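You operate a simulated robot arm through the tools that you are given. There is no shell and no other tool. Be economical: measure what you need, move in short steps, check, and stop when the job is done.

The job below is to be done with a simulated robot arm. You get a single attempt, and the scene is never put back.

## Task
Take the blue cup on the middle of the side bench and put it away on the shelf under the side bench.
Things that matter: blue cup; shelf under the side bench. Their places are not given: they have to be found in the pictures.

Only the result counts: the job must be done as asked and must still hold three seconds after the hand-in. Knocking over, shifting, dropping, spilling or breaking anything else fails it.

## Robot
A 6-joint arm with a two-finger parallel gripper, fixed in place. Base frame: the origin is at the foot of the arm, x ahead of it, y to its left, z up; the work surface is at about z = 0.82. Readings come in m, rad, newtons and seconds.
With the tool pointing down near the work surface it reaches from about 0.26 to 0.68 m from the base axis. Its first joint turns from -1.152 to 1.152 rad. Payload 2.9 kg.
Tool frame: the origin (TCP) lies between the finger pads and is the grasp point; the fingertips stand 0.03 m ahead of it; z points along the fingers, y is the line along which they close. The gripper opens to 0.11 m. The fingers are 0.02 m wide and 0.01 m thick; the gripper's body (0.048 by 0.112 m) begins 0.055 m behind the TCP.
Orientation is told as [roll, pitch, yaw] about the base's x, y, z axes, in that order, counted from this pose: with the fingers straight down and closing along the base's y, the tool's x points along the base's -x, its y along +y and its z along -z.

## Interface
- The arm moves only by the tool move_arm. Its argument "increments" is a list that holds one entry, the list of rows, each a list of 7 numbers: the turn, a rotation vector about the base's x, y, z in rad, then the shift along the base's x, y, z in mm, then the opening, from 0 (shut) to 1 (fully open). In form: [[[ax, ay, az, x, y, z, claw], ...]]. A call has 1 to 8 rows; each row shifts and turns the commanded pose from where the row before left it. Each row takes 0.2 s and may step no farther than 0.05 m and 0.15 rad from the row before; otherwise, or with a gripper value out of range, the whole call is refused. Where a pose cannot be reached the arm comes as near as it can. A force on the tool above 40 N (or 10 N above the force at the start of the call, whichever is more), or a blocked arm, ends the call early, and 0.2 s more pass. The fingers move at their own pace (about 0.108 m/s each) and stop on an object; they squeeze with about 20 N. The grip force told is the motor's: it shows also when the fingers shut on nothing. Time passes only in rows, and 0.2 s behind the last, so rows that do not move let the fingers close. The reply holds the time, the measured pose of the TCP, the force on the tool along the base axes, the opening and the grip force, in the units named above and with some noise.
- Cameras (640 x 400 px; columns grow to the right, rows downward): "scene" is fixed at [0.0705, 0.4415, 1.3642]; the picture's right is [-0.78, -0.63, 0.00], its down [-0.48, 0.59, -0.65] and it looks along [0.41, -0.51, -0.76] (base axes); focal length 271 px, centre (320, 200). "wrist" rides on the gripper at [-0.036, 0, -0.057] in the tool frame; the picture's right is [0.00, -1.00, 0.00], its down [0.97, 0.00, -0.24] and it looks along [0.24, 0.00, 0.97] (tool axes); focal length 218 px, centre (320, 200).
- capture(camera): a new picture of that camera. It takes no simulated time.
- point_at(camera, pixels): for up to 12 pixels [column, row] of the newest picture of that camera ("zoom" is the newest enlarged one), the place [x, y, z] in the base frame of the surface seen there, good to about 0.002 m. It takes no simulated time.
- close_up(camera, box): a new picture of the part [left, top, right, bottom] of that camera's present view, enlarged. It takes no simulated time.
- close_job(): hands the job in; it is judged then, once.

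Work in short steps. Measure before you move; look again where a grasp or a placing could have gone wrong, and mend it. You have 60 turns and 20 pictures in all, those below and enlarged ones among them. Open the gripper and draw the arm clear of the work before you hand the job in, unless the task says otherwise; then end with one line.

The tools are called after "Emit:" as name(argument=value, ...) on one line, values as JSON. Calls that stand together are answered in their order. move_arm: Moves the arm, as the interface text tells. Its arguments: {"type":"object","properties":{"increments":{"type":"array"}},"required":["increments"]} The other tools are called the same way: capture (camera) takes a picture; point_at (camera, pixels) gives the place of the surface under pixels of a picture; close_up (camera, box) takes an enlarged picture of a part of a camera's view; close_job () hands the job in.

At the start:

```text
time: 0.0
ee_pos: [0.5194, -0.0462, 1.0492]
tool_rot: [0.0, 0.0, 0.001]
force: [-0.1, -0.6, -1.0]
gripper_width: 0.1099
gripper_force: 0.1
```

scene: 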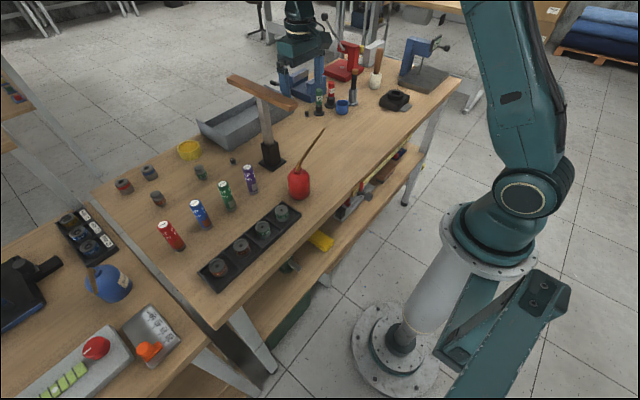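
wrist: 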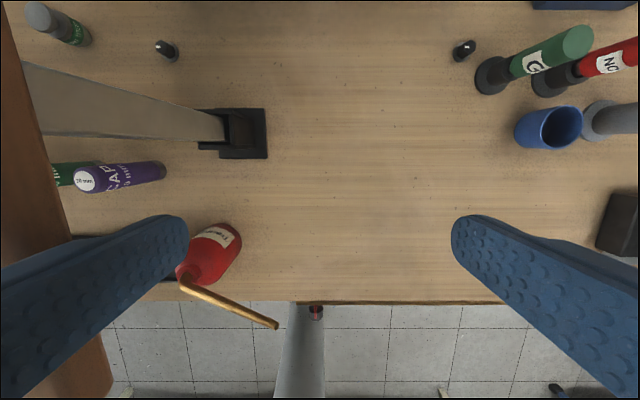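

I'll look closely at the blue cup candidates near scene (342,107) and (108,283), and the shelf below the bench.

Emit:
close_up(camera="scene", box=[260, 60, 460, 185])

Emit:
close_up(camera="scene", box=[220, 120, 460, 370])

Emit:
point_at(camera="scene", pixels=[[342, 103], [342, 113], [108, 283], [320, 240], [375, 195], [400, 160], [260, 310], [370, 150], [300, 215], [440, 100], [350, 165], [220, 320]])

Emit:
point_at(camera="wrist", pixels=[[520, 128], [545, 145], [545, 108], [575, 110], [575, 145], [560, 128], [500, 130], [600, 120], [490, 75], [620, 220], [465, 50], [545, 165]])

```text
3.20 times, centred on (360, 122) of scene
```

zoom: 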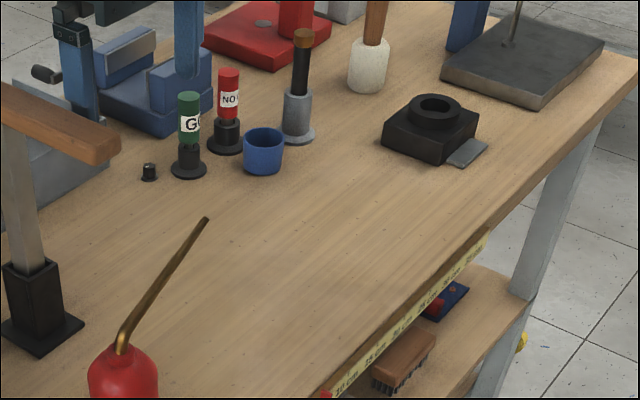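

```text
1.60 times, centred on (340, 245) of scene
```

zoom: 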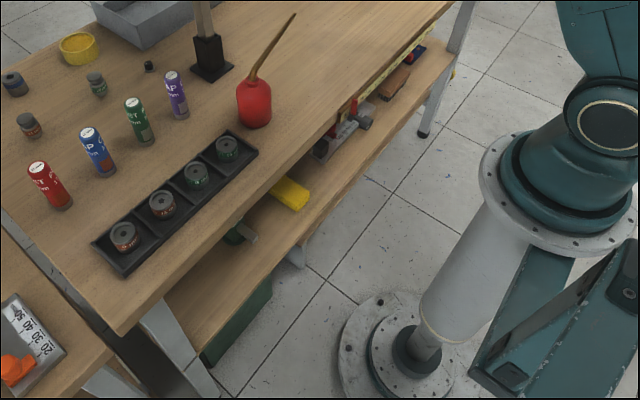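

```text
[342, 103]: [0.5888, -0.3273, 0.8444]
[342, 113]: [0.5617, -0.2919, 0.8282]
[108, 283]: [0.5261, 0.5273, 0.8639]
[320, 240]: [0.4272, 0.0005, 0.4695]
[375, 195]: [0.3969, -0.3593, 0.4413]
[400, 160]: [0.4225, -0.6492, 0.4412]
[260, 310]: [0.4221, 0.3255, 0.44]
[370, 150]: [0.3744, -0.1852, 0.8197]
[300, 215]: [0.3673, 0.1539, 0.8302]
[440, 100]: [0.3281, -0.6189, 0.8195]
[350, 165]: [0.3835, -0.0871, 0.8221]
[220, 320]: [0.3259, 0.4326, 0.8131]
```

```text
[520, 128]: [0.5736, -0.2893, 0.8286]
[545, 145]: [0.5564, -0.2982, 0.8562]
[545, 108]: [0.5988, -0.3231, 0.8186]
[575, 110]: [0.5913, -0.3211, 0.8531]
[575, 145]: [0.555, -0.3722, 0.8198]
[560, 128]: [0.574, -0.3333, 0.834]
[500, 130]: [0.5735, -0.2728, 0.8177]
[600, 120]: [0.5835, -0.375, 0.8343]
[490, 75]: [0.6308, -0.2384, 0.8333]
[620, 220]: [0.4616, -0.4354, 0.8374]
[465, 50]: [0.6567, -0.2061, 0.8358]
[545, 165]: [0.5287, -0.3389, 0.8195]
```

The cup at (342,107) is at about (0.575,-0.31); the shelf is at z≈0.44. I check the other blue object and measure the shelf's front edge, the top's lower edge and the shelf's items.

Emit:
close_up(camera="scene", box=[0, 180, 240, 400])

Emit:
close_up(camera="scene", box=[270, 130, 430, 260])

Emit:
point_at(camera="zoom", pixels=[[200, 430], [330, 330], [400, 250], [450, 200], [300, 350], [120, 390], [270, 300], [320, 290], [370, 220], [350, 290], [430, 190], [520, 120]])

```text
1.82 times, centred on (120, 290) of scene
```

zoom: 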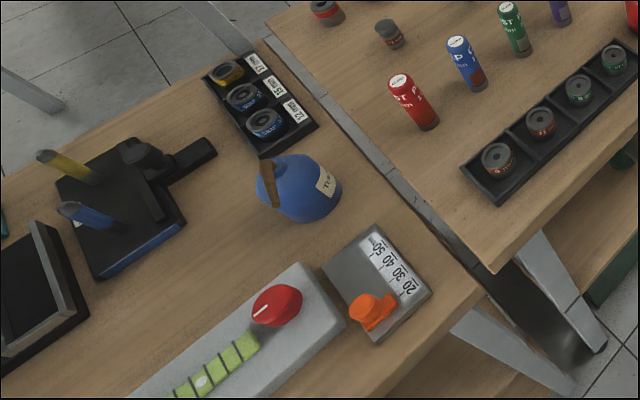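

```text
3.08 times, centred on (350, 195) of scene
```

zoom: 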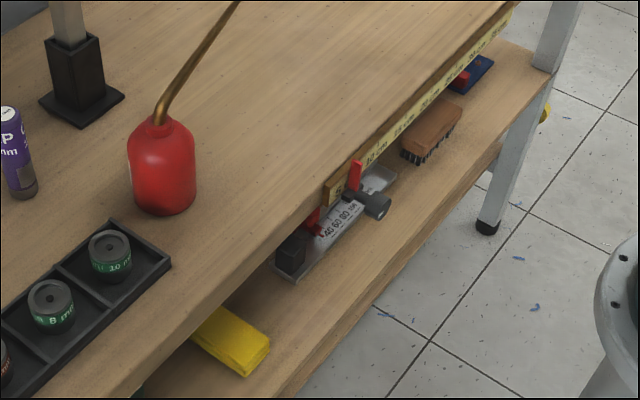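

```text
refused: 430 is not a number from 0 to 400
```

The other blue object is an oil can with a spout on the neighbouring bench, not a cup. I re-measure the shelf with valid pixels in the last zoom.

Emit:
point_at(camera="zoom", pixels=[[245, 370], [265, 345], [290, 390], [345, 310], [300, 310], [290, 265], [385, 205], [430, 150], [450, 100], [490, 150], [310, 215], [480, 70]])

Emit:
point_at(camera="scene", pixels=[[240, 325], [280, 325], [300, 285], [280, 290], [290, 265], [250, 345], [420, 160], [425, 150], [190, 385], [230, 322], [335, 197], [215, 325]])

Emit:
move_arm(increments=[[[0.14, 0, 0, -20, 20, 25, 1], [0.14, 0, 0, -20, 20, 25, 1], [0.14, 0, 0, -20, 20, 25, 1], [0.14, 0, 0, -20, 20, 25, 1], [0.14, 0, 0, -20, 20, 10, 1], [0.14, 0, 0, 0, 20, 0, 1]]])

Emit:
capture(camera="wrist")

```text
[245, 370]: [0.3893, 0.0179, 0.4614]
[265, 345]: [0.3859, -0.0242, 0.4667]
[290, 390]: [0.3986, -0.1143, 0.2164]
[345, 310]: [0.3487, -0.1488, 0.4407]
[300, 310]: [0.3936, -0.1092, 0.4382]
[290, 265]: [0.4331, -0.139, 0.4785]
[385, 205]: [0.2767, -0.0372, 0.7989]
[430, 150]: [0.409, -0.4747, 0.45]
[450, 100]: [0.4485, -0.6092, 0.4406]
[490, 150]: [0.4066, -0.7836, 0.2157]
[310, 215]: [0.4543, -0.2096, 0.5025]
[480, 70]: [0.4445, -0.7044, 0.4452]
```

```text
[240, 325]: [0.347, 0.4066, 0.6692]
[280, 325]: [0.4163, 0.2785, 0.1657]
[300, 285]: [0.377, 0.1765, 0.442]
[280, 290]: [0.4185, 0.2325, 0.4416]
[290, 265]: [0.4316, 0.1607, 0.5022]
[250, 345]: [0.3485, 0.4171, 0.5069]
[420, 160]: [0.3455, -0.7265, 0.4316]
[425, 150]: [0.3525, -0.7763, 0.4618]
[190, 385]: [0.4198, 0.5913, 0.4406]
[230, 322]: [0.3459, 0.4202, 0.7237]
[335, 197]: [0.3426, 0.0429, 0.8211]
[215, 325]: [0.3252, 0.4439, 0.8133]
```

```text
time: 1.4
ee_pos: [0.4201, 0.0702, 1.1571]
tool_rot: [0.842, 0.002, 0.001]
force: [-0.7, 0.0, 1.3]
gripper_width: 0.1098
gripper_force: 0.0
```

```text
13 pictures are left
```

wrist: 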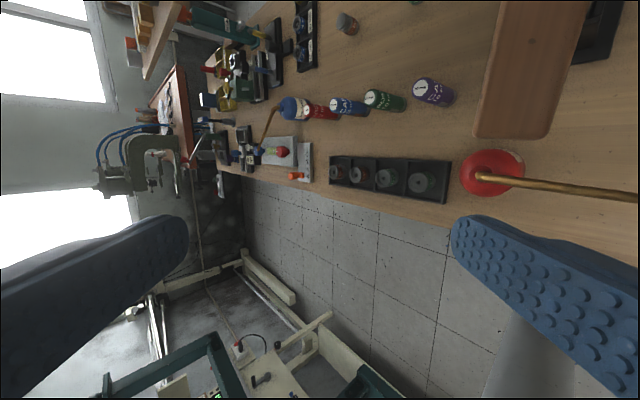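

No other blue cup is visible, so the target is the cup at ~(0.577,-0.315) and the shelf is that bench's lower board (front edge x≈0.347, z≈0.441). I undo the roll, retreat and then rehearse the shelf approach empty-handed.

Emit:
move_arm(increments=[[[-0.14, 0, 0, -5, -40, 0, 1], [-0.14, 0, 0, -5, -40, 0, 1], [-0.14, 0, 0, -5, -40, 0, 1], [-0.14, 0, 0, -5, -40, 0, 1], [-0.14, 0, 0, -5, -40, 0, 1], [-0.14, 0, 0, -5, -40, 0, 1], [0, -0.14, 0, -10, -40, 0, 1], [0, -0.14, 0, -10, -30, 0, 1]]])

Emit:
point_at(camera="scene", pixels=[[375, 190], [382, 188], [365, 205], [370, 195], [385, 180], [360, 215], [390, 175], [350, 222], [270, 300], [255, 330], [290, 282], [370, 185]])

```text
time: 3.2
ee_pos: [0.3708, -0.2381, 1.1601]
tool_rot: [0.0, -0.281, 0.001]
force: [0.2, -0.9, -0.2]
gripper_width: 0.1099
gripper_force: 0.0
```

```text
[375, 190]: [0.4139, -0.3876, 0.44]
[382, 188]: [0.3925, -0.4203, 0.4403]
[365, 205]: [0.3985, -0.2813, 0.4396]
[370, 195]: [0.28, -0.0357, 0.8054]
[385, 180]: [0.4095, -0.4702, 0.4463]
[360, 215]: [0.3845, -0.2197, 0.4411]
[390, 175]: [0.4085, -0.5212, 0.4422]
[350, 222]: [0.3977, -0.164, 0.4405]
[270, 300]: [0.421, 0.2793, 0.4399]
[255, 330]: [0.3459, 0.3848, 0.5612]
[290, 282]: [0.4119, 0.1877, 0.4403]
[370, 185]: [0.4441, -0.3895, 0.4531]
```

Shelf looks clear around (0.40,-0.35). I continue pitching the tool forward and move to in front of the bench edge, high.

Emit:
move_arm(increments=[[[0, -0.14, 0, -20, -20, 0, 1], [0, -0.14, 0, -20, -20, 0, 1], [0, -0.14, 0, -20, -20, 0, 1], [0, -0.14, 0, -20, -20, 0, 1], [0, -0.14, 0, -20, -20, 0, 1], [0, -0.07, 0, -10, -20, 0, 1], [0, 0, 0, 0, 0, -40, 1], [0, 0, 0, 0, 0, -40, 1]]])

```text
time: 5.0
ee_pos: [0.3751, -0.2966, 1.0744]
tool_rot: [-0.001, -1.052, 0.003]
force: [-0.1, 0.6, 0.1]
gripper_width: 0.11
gripper_force: 0.1
out of reach, approached as far as the arm can: row 3, 4, 5, 6
```

With this pitch it can't get that close at this height (reached 0.375,-0.297). I check the arm's geometry in the scene picture.

Emit:
capture(camera="scene")

Emit:
point_at(camera="scene", pixels=[[525, 195], [490, 240], [500, 100], [535, 20], [400, 340], [520, 300], [470, 20], [560, 160], [450, 350], [380, 370], [550, 290], [430, 300]])

```text
12 pictures are left
```

scene: 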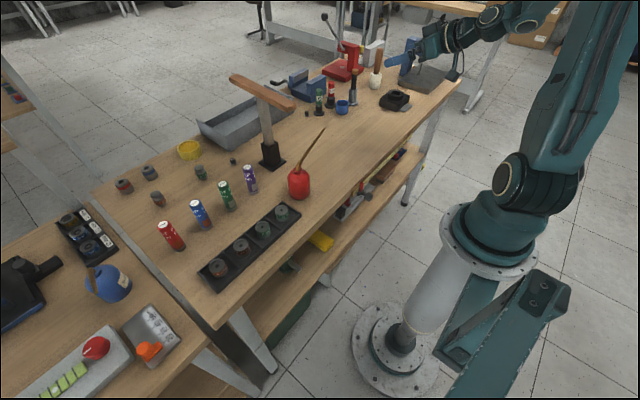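

```text
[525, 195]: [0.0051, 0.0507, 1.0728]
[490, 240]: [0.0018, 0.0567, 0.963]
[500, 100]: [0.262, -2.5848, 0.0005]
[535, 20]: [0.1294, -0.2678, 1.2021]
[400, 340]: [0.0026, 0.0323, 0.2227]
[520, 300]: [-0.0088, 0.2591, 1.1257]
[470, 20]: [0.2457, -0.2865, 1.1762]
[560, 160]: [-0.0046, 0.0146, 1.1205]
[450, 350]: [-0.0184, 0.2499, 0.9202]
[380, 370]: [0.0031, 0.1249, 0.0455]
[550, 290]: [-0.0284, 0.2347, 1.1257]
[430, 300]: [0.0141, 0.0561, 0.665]
```

The shoulder is at z≈1.07, so a nearly vertical tool descends more easily in front of the bench, then it can be tilted below. I tilt back to ~0.2 rad and read the pose.

Emit:
move_arm(increments=[[[0, 0.14, 0, 0, 0, 0, 1], [0, 0.14, 0, 0, 0, 0, 1], [0, 0.14, 0, 0, 0, 0, 1], [0, 0.14, 0, 0, 0, 0, 1], [0, 0.14, 0, 0, 0, 0, 1], [0, 0.14, 0, 0, 0, 0, 1]]])

```text
time: 6.4
ee_pos: [0.3745, -0.2993, 1.0743]
tool_rot: [0.0, -0.207, -0.001]
force: [0.8, 0.8, 0.7]
gripper_width: 0.1102
gripper_force: 0.0
```

Reached and the command continues from there. I back out to about (0.26,-0.37), yaw -0.35, then start down in front of the bench.

Emit:
move_arm(increments=[[[0, 0, -0.117, -38, -24, 0, 1], [0, 0, -0.117, -38, -24, 0, 1], [0, 0, -0.116, -38, -24, 0, 1], [0, 0, 0, 0, 0, -40, 1], [0, 0, 0, 0, 0, -40, 1], [0, 0, 0, 0, 0, -40, 1]]])

```text
time: 7.8
ee_pos: [0.2613, -0.3701, 0.9529]
tool_rot: [0.0, -0.212, -0.349]
force: [0.8, 0.5, 0.4]
gripper_width: 0.1097
gripper_force: 0.1
```

All on track. I check how far the ruler strip along the bench's front edge (scene ~(386,166)) sticks out before going lower.

Emit:
close_up(camera="scene", box=[330, 100, 470, 230])

Emit:
point_at(camera="scene", pixels=[[386, 164], [386, 168], [400, 152], [410, 143], [372, 177], [366, 190], [372, 196], [357, 188]])

```text
3.08 times, centred on (400, 165) of scene
```

zoom: 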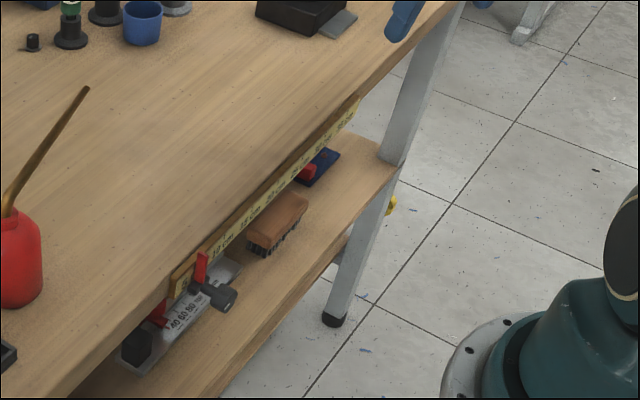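

```text
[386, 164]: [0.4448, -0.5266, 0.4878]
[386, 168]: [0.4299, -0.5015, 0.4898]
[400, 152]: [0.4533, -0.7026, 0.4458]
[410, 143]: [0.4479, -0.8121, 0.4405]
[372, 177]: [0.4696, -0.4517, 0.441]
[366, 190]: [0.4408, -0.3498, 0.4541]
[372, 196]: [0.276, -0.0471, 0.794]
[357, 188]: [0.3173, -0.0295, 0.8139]
```

Emit:
point_at(camera="zoom", pixels=[[250, 212], [300, 165], [345, 115], [225, 240], [205, 260], [180, 285], [355, 98], [225, 292], [390, 90], [230, 230]])

```text
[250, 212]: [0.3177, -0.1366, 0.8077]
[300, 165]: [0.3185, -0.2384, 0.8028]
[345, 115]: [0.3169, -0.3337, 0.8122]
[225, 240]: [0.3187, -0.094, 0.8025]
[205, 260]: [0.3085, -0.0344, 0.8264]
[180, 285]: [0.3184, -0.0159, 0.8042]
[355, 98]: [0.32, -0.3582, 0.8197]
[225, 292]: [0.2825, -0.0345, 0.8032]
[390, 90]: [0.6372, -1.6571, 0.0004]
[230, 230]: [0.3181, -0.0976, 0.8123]
```

Ruler face is at x≈0.317, ending at y≈-0.36. I shift slightly away (to 0.245,-0.39) and descend to z≈0.62.

Emit:
move_arm(increments=[[[0, 0, 0, -15, -20, -10, 1], [0, 0, 0, 0, 0, -45, 1], [0, 0, 0, 0, 0, -45, 1], [0, 0, 0, 0, 0, -45, 1], [0, 0, 0, 0, 0, -45, 1], [0, 0, 0, 0, 0, -45, 1], [0, 0, 0, 0, 0, -45, 1], [0, 0, 0, 0, 0, -40, 1]]])

```text
time: 9.6
ee_pos: [0.2471, -0.391, 0.6321]
tool_rot: [0.0, -0.211, -0.35]
force: [0.8, -0.1, -0.4]
gripper_width: 0.1099
gripper_force: 0.1
```

Reached. Now tilt toward 50° about the yawed axis while moving in under the top and down to z≈0.53.

Emit:
move_arm(increments=[[[-0.046, -0.126, 0, 20, 2, -22, 1], [-0.046, -0.126, 0, 20, 2, -22, 1], [-0.046, -0.126, 0, 20, 2, -20, 1], [-0.046, -0.126, 0, 20, 2, -20, 1], [-0.046, -0.126, 0, 20, 2, -20, 1]]])

Emit:
capture(camera="wrist")

Emit:
capture(camera="scene")

```text
time: 10.8
ee_pos: [0.3508, -0.378, 0.5299]
tool_rot: [-0.003, -0.884, -0.349]
force: [-0.1, -0.8, 0.1]
gripper_width: 0.1101
gripper_force: 0.1
out of reach, approached as far as the arm can: row 4
```

```text
10 pictures are left
```

wrist: 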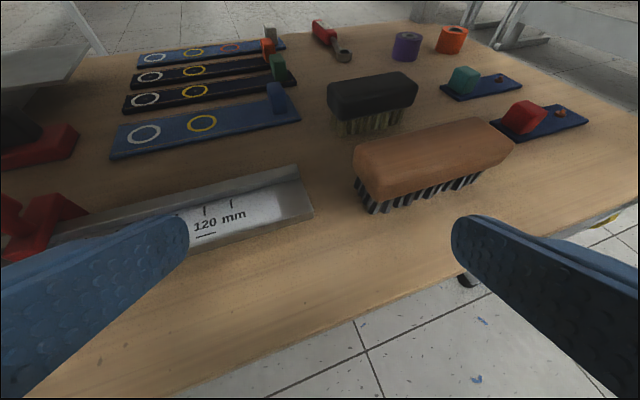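

```text
9 pictures are left
```

scene: 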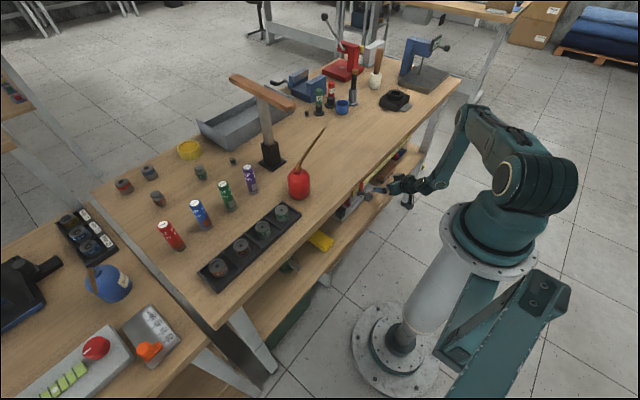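

Shelf is reachable and visible. Free space lies between the level's end (315,210) and the brush (360,190); I measure it.

Emit:
point_at(camera="wrist", pixels=[[313, 212], [300, 165], [365, 210], [355, 180], [330, 240], [340, 270], [350, 315], [320, 150], [480, 185], [240, 245], [430, 280], [280, 270]])

```text
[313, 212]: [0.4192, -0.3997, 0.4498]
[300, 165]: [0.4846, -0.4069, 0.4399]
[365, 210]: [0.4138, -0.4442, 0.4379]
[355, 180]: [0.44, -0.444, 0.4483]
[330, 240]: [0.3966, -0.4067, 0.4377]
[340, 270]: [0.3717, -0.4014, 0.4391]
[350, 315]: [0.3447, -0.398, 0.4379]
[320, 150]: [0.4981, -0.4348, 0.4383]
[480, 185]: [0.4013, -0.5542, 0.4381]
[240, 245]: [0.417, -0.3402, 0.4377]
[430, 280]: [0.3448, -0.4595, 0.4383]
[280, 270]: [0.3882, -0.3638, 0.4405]
```

The strip in front of the level (face x≈0.419) and brush (y<-0.44) fits the ~0.047 m cup at (0.380,-0.375). Rehearsal OK; I retrace out and up.

Emit:
move_arm(increments=[[[0.046, 0.126, 0, -20, -2, 20, 1], [0.046, 0.126, 0, -20, -2, 20, 1], [0.046, 0.126, 0, -20, -2, 20, 1], [0.046, 0.126, 0, -20, -2, 22, 1], [0.046, 0.126, 0, -22, -2, 22, 1], [0, 0, 0, 0, 0, 45, 1], [0, 0, 0, 0, 0, 45, 1], [0, 0, 0, 0, 0, 45, 1]]])

Emit:
move_arm(increments=[[[0, 0, 0, 0, 0, 45, 1], [0, 0, 0, 0, 0, 45, 1], [0, 0, 0, 0, 0, 45, 1], [0, 0, 0, 0, 0, 45, 1], [0, 0, 0, 20, 10, 40, 1], [0, 0, 0, 40, 10, 0, 1], [0, 0, 0, 40, 10, 0, 1], [0, 0, 0, 40, 10, 0, 1]]])

```text
time: 12.6
ee_pos: [0.2488, -0.3878, 0.768]
tool_rot: [-0.001, -0.209, -0.348]
force: [-0.6, 0.0, -0.4]
gripper_width: 0.1099
gripper_force: 0.1
```

```text
time: 14.4
ee_pos: [0.39, -0.3502, 0.9894]
tool_rot: [-0.001, -0.211, -0.351]
force: [-0.4, -1.0, -0.1]
gripper_width: 0.11
gripper_force: 0.0
```

Now tilt to 50° at a pre-grasp spot about 0.12 m behind the cup, and look.

Emit:
move_arm(increments=[[[-0.046, -0.126, 0, 14, 16, -6, 1], [-0.046, -0.126, 0, 14, 16, -6, 1], [-0.046, -0.126, 0, 14, 16, -6, 1], [-0.046, -0.126, 0, 14, 16, -6, 1], [-0.046, -0.126, 0, 11, 16, -6, 0.7]]])

Emit:
capture(camera="wrist")

```text
time: 15.6
ee_pos: [0.4559, -0.269, 0.9579]
tool_rot: [0.0, -0.884, -0.349]
force: [0.6, 0.0, 0.3]
gripper_width: 0.0769
gripper_force: 0.1
```

```text
8 pictures are left
```

wrist: 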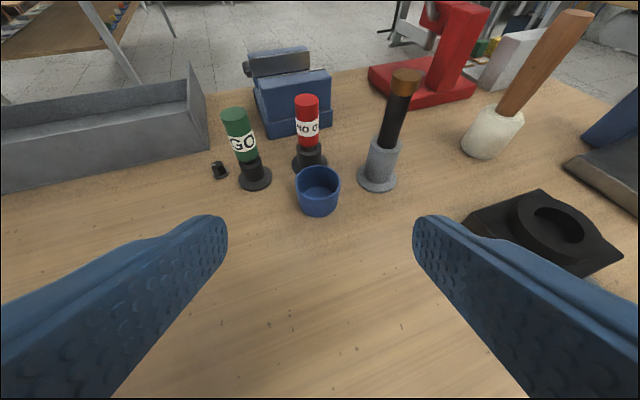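

The cup is centred at (318,190), empty, with GO gauge left, red gauge behind, grey post right. I measure cup and neighbours.

Emit:
point_at(camera="wrist", pixels=[[298, 185], [339, 185], [318, 206], [318, 215], [318, 197], [318, 169], [360, 185], [378, 190], [254, 188], [270, 180], [310, 172], [318, 230]])

Emit:
close_up(camera="wrist", box=[238, 120, 418, 240])

```text
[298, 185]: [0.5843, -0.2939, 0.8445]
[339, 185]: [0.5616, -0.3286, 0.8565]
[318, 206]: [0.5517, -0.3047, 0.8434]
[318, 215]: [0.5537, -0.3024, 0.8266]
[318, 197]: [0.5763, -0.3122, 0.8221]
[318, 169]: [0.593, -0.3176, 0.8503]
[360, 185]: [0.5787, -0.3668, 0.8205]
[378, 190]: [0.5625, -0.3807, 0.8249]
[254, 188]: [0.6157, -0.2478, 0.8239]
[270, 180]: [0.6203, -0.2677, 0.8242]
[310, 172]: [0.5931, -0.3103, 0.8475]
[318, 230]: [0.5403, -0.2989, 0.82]
```

```text
3.33 times, centred on (328, 180) of wrist
```

zoom: 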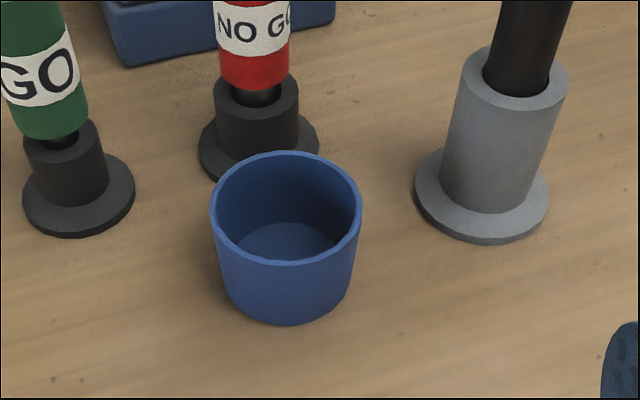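

Cup axis ≈ (0.573,-0.311), diameter ≈0.046, rim ≈0.857; neighbours ≥2 cm from the finger paths at 0.62 opening. I move in so the fingertips straddle the cup with TCP at (0.561,-0.307,0.852).

Emit:
move_arm(increments=[[[0, 0, 0, 0, 0, -15, 0.62], [0, 0, 0, 26, -9, -23, 0.62], [0, 0, 0, 26, -9, -23, 0.62], [0, 0, 0, 26, -10, -23, 0.62], [0, 0, 0, 27, -10, -22, 0.62], [0, 0, 0, 0, 0, 0, 0.62]]])

Emit:
capture(camera="wrist")

```text
time: 17.0
ee_pos: [0.5614, -0.3071, 0.8538]
tool_rot: [0.0, -0.88, -0.351]
force: [0.6, 1.2, 0.4]
gripper_width: 0.0681
gripper_force: 0.1
```

```text
6 pictures are left
```

wrist: 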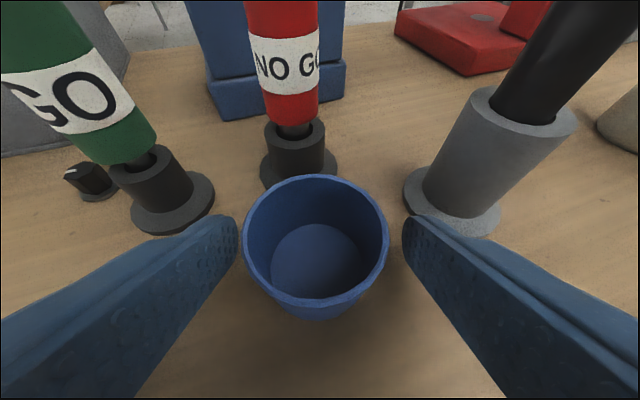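

The fingers straddle the cup evenly with no contact. I close the gripper and wait.

Emit:
move_arm(increments=[[[0, 0, 0, 0, 0, 0, 0.3], [0, 0, 0, 0, 0, 0, 0.3], [0, 0, 0, 0, 0, 0, 0.3], [0, 0, 0, 0, 0, 0, 0.3]]])

```text
time: 18.0
ee_pos: [0.562, -0.3062, 0.8541]
tool_rot: [0.0, -0.882, -0.349]
force: [-0.2, 0.5, -0.2]
gripper_width: 0.0426
gripper_force: 19.9
```

Gripped at 0.0426 m width, 19.9 N. Lift straight up and check.

Emit:
move_arm(increments=[[[0, 0, 0, 0, 0, 20, 0.2], [0, 0, 0, 0, 0, 40, 0.2], [0, 0, 0, -15, 5, 40, 0.2], [0, 0, 0, -30, 5, 40, 0.2]]])

Emit:
capture(camera="wrist")

```text
refused: row 4 steps farther than a row can; nothing moved
```

```text
5 pictures are left
```

wrist: 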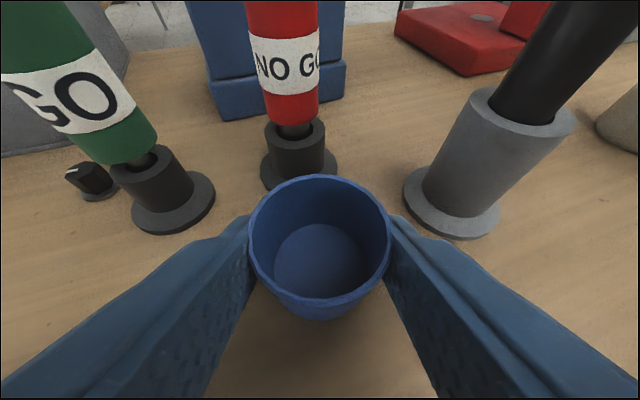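

The last row was too long so nothing moved; the grip looks good. Lift with shorter steps.

Emit:
move_arm(increments=[[[0, 0, 0, 0, 0, 20, 0.2], [0, 0, 0, 0, 0, 40, 0.2], [0, 0, 0, -15, 5, 40, 0.2], [0, 0, 0, -30, 5, 30, 0.2], [0, 0, 0, -40, 0, 10, 0.2], [0, 0, 0, -40, 0, 0, 0.2]]])

```text
time: 19.4
ee_pos: [0.4361, -0.2984, 0.9931]
tool_rot: [0.0, -0.882, -0.349]
force: [-0.1, -0.4, -0.1]
gripper_width: 0.0425
gripper_force: 19.9
```

Held firmly. Now tilt back to 0.21 rad while retreating to (0.247,-0.391) in front of the bench.

Emit:
move_arm(increments=[[[0.046, 0.126, 0, -38, -18, 0, 0.2], [0.046, 0.126, 0, -38, -18, 0, 0.2], [0.046, 0.126, 0, -38, -18, 0, 0.2], [0.046, 0.126, 0, -38, -19, 0, 0.2], [0.046, 0.126, 0, -38, -19, 0, 0.2]]])

```text
time: 20.6
ee_pos: [0.2451, -0.3877, 0.9952]
tool_rot: [-0.001, -0.206, -0.351]
force: [-0.4, -0.5, -0.1]
gripper_width: 0.0427
gripper_force: 20.3
```

Pose as in the rehearsal, grip intact. Descend to z≈0.635.

Emit:
move_arm(increments=[[[0, 0, 0, 0, 0, -45, 0.2], [0, 0, 0, 0, 0, -45, 0.2], [0, 0, 0, 0, 0, -45, 0.2], [0, 0, 0, 0, 0, -45, 0.2], [0, 0, 0, 0, 0, -45, 0.2], [0, 0, 0, 0, 0, -45, 0.2], [0, 0, 0, 0, 0, -45, 0.2], [0, 0, 0, 0, 0, -45, 0.2]]])

Emit:
move_arm(increments=[[[-0.046, -0.126, 0, 20, 2, -22, 0.2], [-0.046, -0.126, 0, 20, 2, -22, 0.2], [-0.046, -0.126, 0, 20, 2, -20, 0.2], [-0.046, -0.126, 0, 20, 2, -20, 0.2], [-0.046, -0.126, 0, 20, 2, -20, 0.2]]])

Emit:
capture(camera="wrist")

```text
time: 22.4
ee_pos: [0.2461, -0.3882, 0.6302]
tool_rot: [-0.002, -0.211, -0.348]
force: [-0.9, 0.0, 0.5]
gripper_width: 0.0424
gripper_force: 19.9
```

```text
time: 23.6
ee_pos: [0.3487, -0.3772, 0.5293]
tool_rot: [-0.004, -0.883, -0.35]
force: [0.6, -0.1, -0.1]
gripper_width: 0.0425
gripper_force: 20.3
out of reach, approached as far as the arm can: row 5
```

```text
4 pictures are left
```

wrist: 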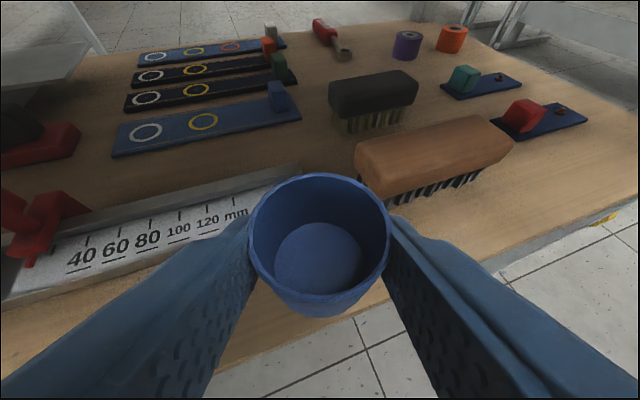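

Cup hangs level above the strip. Move to TCP (0.369,-0.366) for cup axis (0.380,-0.371) and lower to ~8 mm above the shelf.

Emit:
move_arm(increments=[[[0, 0, 0, 10, 6, -10, 0.2], [0, 0, 0, 10, 5, -12, 0.2], [0, 0, 0, 0, 0, -13, 0.2], [0, 0, 0, 0, 0, -12, 0.2]]])

Emit:
capture(camera="wrist")

```text
time: 24.6
ee_pos: [0.3704, -0.3671, 0.4815]
tool_rot: [0.0, -0.88, -0.35]
force: [0.0, 0.0, -0.3]
gripper_width: 0.0428
gripper_force: 20.3
```

```text
3 pictures are left
```

wrist: 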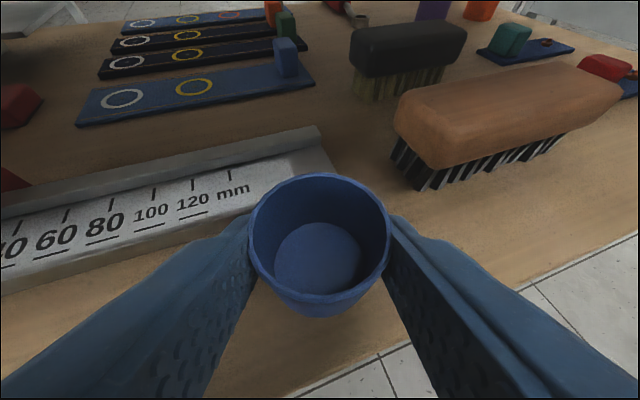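

Check the clearance from the level's front edge to the cup and left fingertip.

Emit:
point_at(camera="wrist", pixels=[[200, 235], [170, 248], [150, 265], [245, 215], [235, 228], [252, 225], [220, 235], [318, 295], [395, 370], [410, 200], [330, 170], [318, 178]])

```text
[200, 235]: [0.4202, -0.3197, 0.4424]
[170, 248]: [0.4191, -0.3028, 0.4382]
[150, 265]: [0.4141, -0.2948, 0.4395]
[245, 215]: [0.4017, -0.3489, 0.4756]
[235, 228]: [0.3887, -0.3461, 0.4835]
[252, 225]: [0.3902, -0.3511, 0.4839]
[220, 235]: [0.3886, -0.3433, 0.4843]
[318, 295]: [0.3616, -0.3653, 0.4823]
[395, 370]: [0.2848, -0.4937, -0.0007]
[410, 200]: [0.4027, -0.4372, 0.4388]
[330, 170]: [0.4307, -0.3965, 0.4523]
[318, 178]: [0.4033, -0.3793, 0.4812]
```

Clearances ≈17 mm to the level. Lower gently the last millimetres and watch the force.

Emit:
move_arm(increments=[[[0, 0, 0, 0, 0, -3, 0.2], [0, 0, 0, 0, 0, -2, 0.2], [0, 0, 0, 0, 0, -1, 0.2], [0, 0, 0, 0, 0, 0, 0.2]]])

```text
time: 25.6
ee_pos: [0.369, -0.3662, 0.4752]
tool_rot: [-0.002, -0.881, -0.348]
force: [0.3, 0.4, 0.0]
gripper_width: 0.0425
gripper_force: 20.2
```

Emit:
move_arm(increments=[[[0, 0, 0, 0, 0, -1, 0.2], [0, 0, 0, 0, 0, 0, 0.2]]])

```text
time: 26.2
ee_pos: [0.3672, -0.3667, 0.4735]
tool_rot: [0.0, -0.881, -0.35]
force: [-0.3, 0.2, -0.4]
gripper_width: 0.0429
gripper_force: 19.8
```

No contact yet at TCP z≈0.474; I go down one millimetre per row.

Emit:
move_arm(increments=[[[0, 0, 0, 0, 0, -1, 0.2], [0, 0, 0, 0, 0, 0, 0.2]]])

```text
time: 26.8
ee_pos: [0.3689, -0.3656, 0.4731]
tool_rot: [-0.001, -0.882, -0.352]
force: [-0.1, 1.1, 1.2]
gripper_width: 0.0423
gripper_force: 20.1
```

Emit:
move_arm(increments=[[[0, 0, 0, 0, 0, -1, 0.2], [0, 0, 0, 0, 0, 0, 0.2]]])

```text
time: 27.4
ee_pos: [0.3704, -0.3664, 0.4721]
tool_rot: [-0.001, -0.882, -0.35]
force: [-2.2, 1.7, 10.4]
gripper_width: 0.0425
gripper_force: 20.1
```

Contact (10 N upward). Relieve 0.7 mm and open gently to 0.55.

Emit:
move_arm(increments=[[[0, 0, 0, 0, 0, 0.7, 0.2], [0, 0, 0, 0, 0, 0, 0.45], [0, 0, 0, 0, 0, 0, 0.55], [0, 0, 0, 0, 0, 0, 0.55]]])

Emit:
capture(camera="wrist")

```text
time: 28.4
ee_pos: [0.3695, -0.3661, 0.474]
tool_rot: [0.0, -0.882, -0.349]
force: [-0.4, 0.5, 0.1]
gripper_width: 0.0602
gripper_force: 0.0
```

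```text
2 pictures are left
```

wrist: 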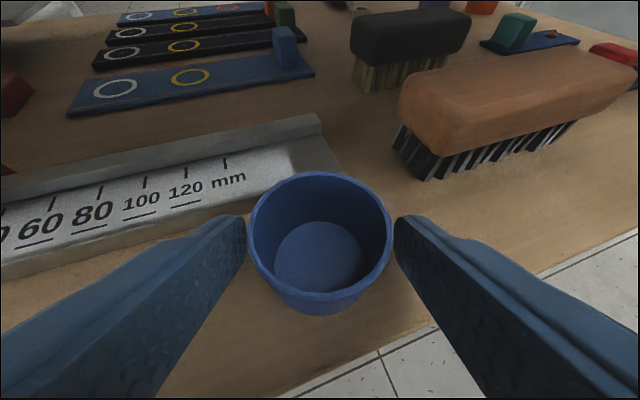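

The cup stands free on the shelf. Withdraw by reversing the entry path: mostly up along the cup's sides first, then out.

Emit:
move_arm(increments=[[[0, 0, 0, 0, 0, 12, 0.55], [0, 0, 0, -5, -2, 20, 0.55], [0, 0, 0, -10, -5, 22, 0.55], [0.046, 0.126, 0, -20, -2, 22, 0.55], [0.046, 0.126, 0, -20, -2, 22, 0.55], [0.046, 0.126, 0, -20, -2, 22, 0.55], [0.046, 0.126, 0, -22, -2, 22, 0.55], [0.046, 0.126, 0, -22, -2, 20, 0.55]]])

```text
time: 30.2
ee_pos: [0.2493, -0.3823, 0.6358]
tool_rot: [0.0, -0.208, -0.351]
force: [0.5, 0.4, 0.5]
gripper_width: 0.0604
gripper_force: 0.2
```

Out and clear; go up to z≈0.99 in front of the bench.

Emit:
move_arm(increments=[[[0, 0, 0, 0, 0, 45, 0.55], [0, 0, 0, 0, 0, 45, 0.55], [0, 0, 0, 0, 0, 45, 0.55], [0, 0, 0, 0, 0, 45, 0.55], [0, 0, 0, 0, 0, 45, 0.55], [0, 0, 0, 0, 0, 45, 0.55], [0, 0, 0, 0, 0, 45, 0.55], [0, 0, 0, 0, 0, 45, 0.55]]])

Emit:
close_up(camera="scene", box=[300, 100, 460, 230])

```text
time: 32.0
ee_pos: [0.2487, -0.3829, 0.994]
tool_rot: [0.0, -0.21, -0.352]
force: [-0.2, 0.6, 0.0]
gripper_width: 0.0604
gripper_force: 0.0
```

```text
3.08 times, centred on (380, 165) of scene
```

zoom: 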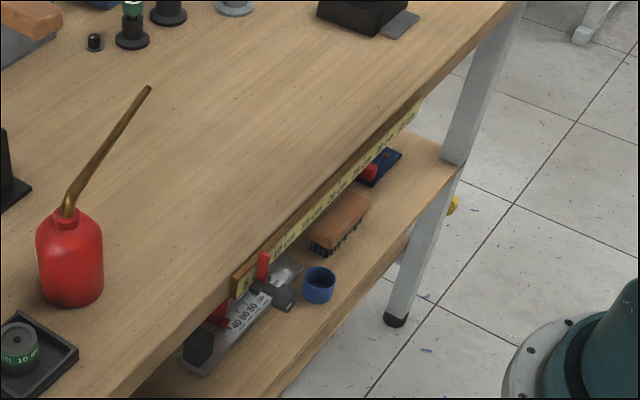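

The blue cup stands upright on the shelf at zoom (319,285), and everything else looks unmoved. The arm is clear, so I open the gripper fully and hand in.

Emit:
move_arm(increments=[[[0, 0, 0, 0, 0, 30, 1], [0, 0, 0, 0, 0, 20, 1]]])

Emit:
close_job()

```text
time: 32.6
ee_pos: [0.2499, -0.3823, 1.0442]
tool_rot: [0.0, -0.209, -0.35]
force: [0.3, -0.1, 0.1]
gripper_width: 0.1101
gripper_force: 0.2
```

```text
The job is handed in.
```

The blue cup is standing upright on the shelf under the bench, the last picture shows nothing else disturbed, and the arm was open and clear when I handed the job in.
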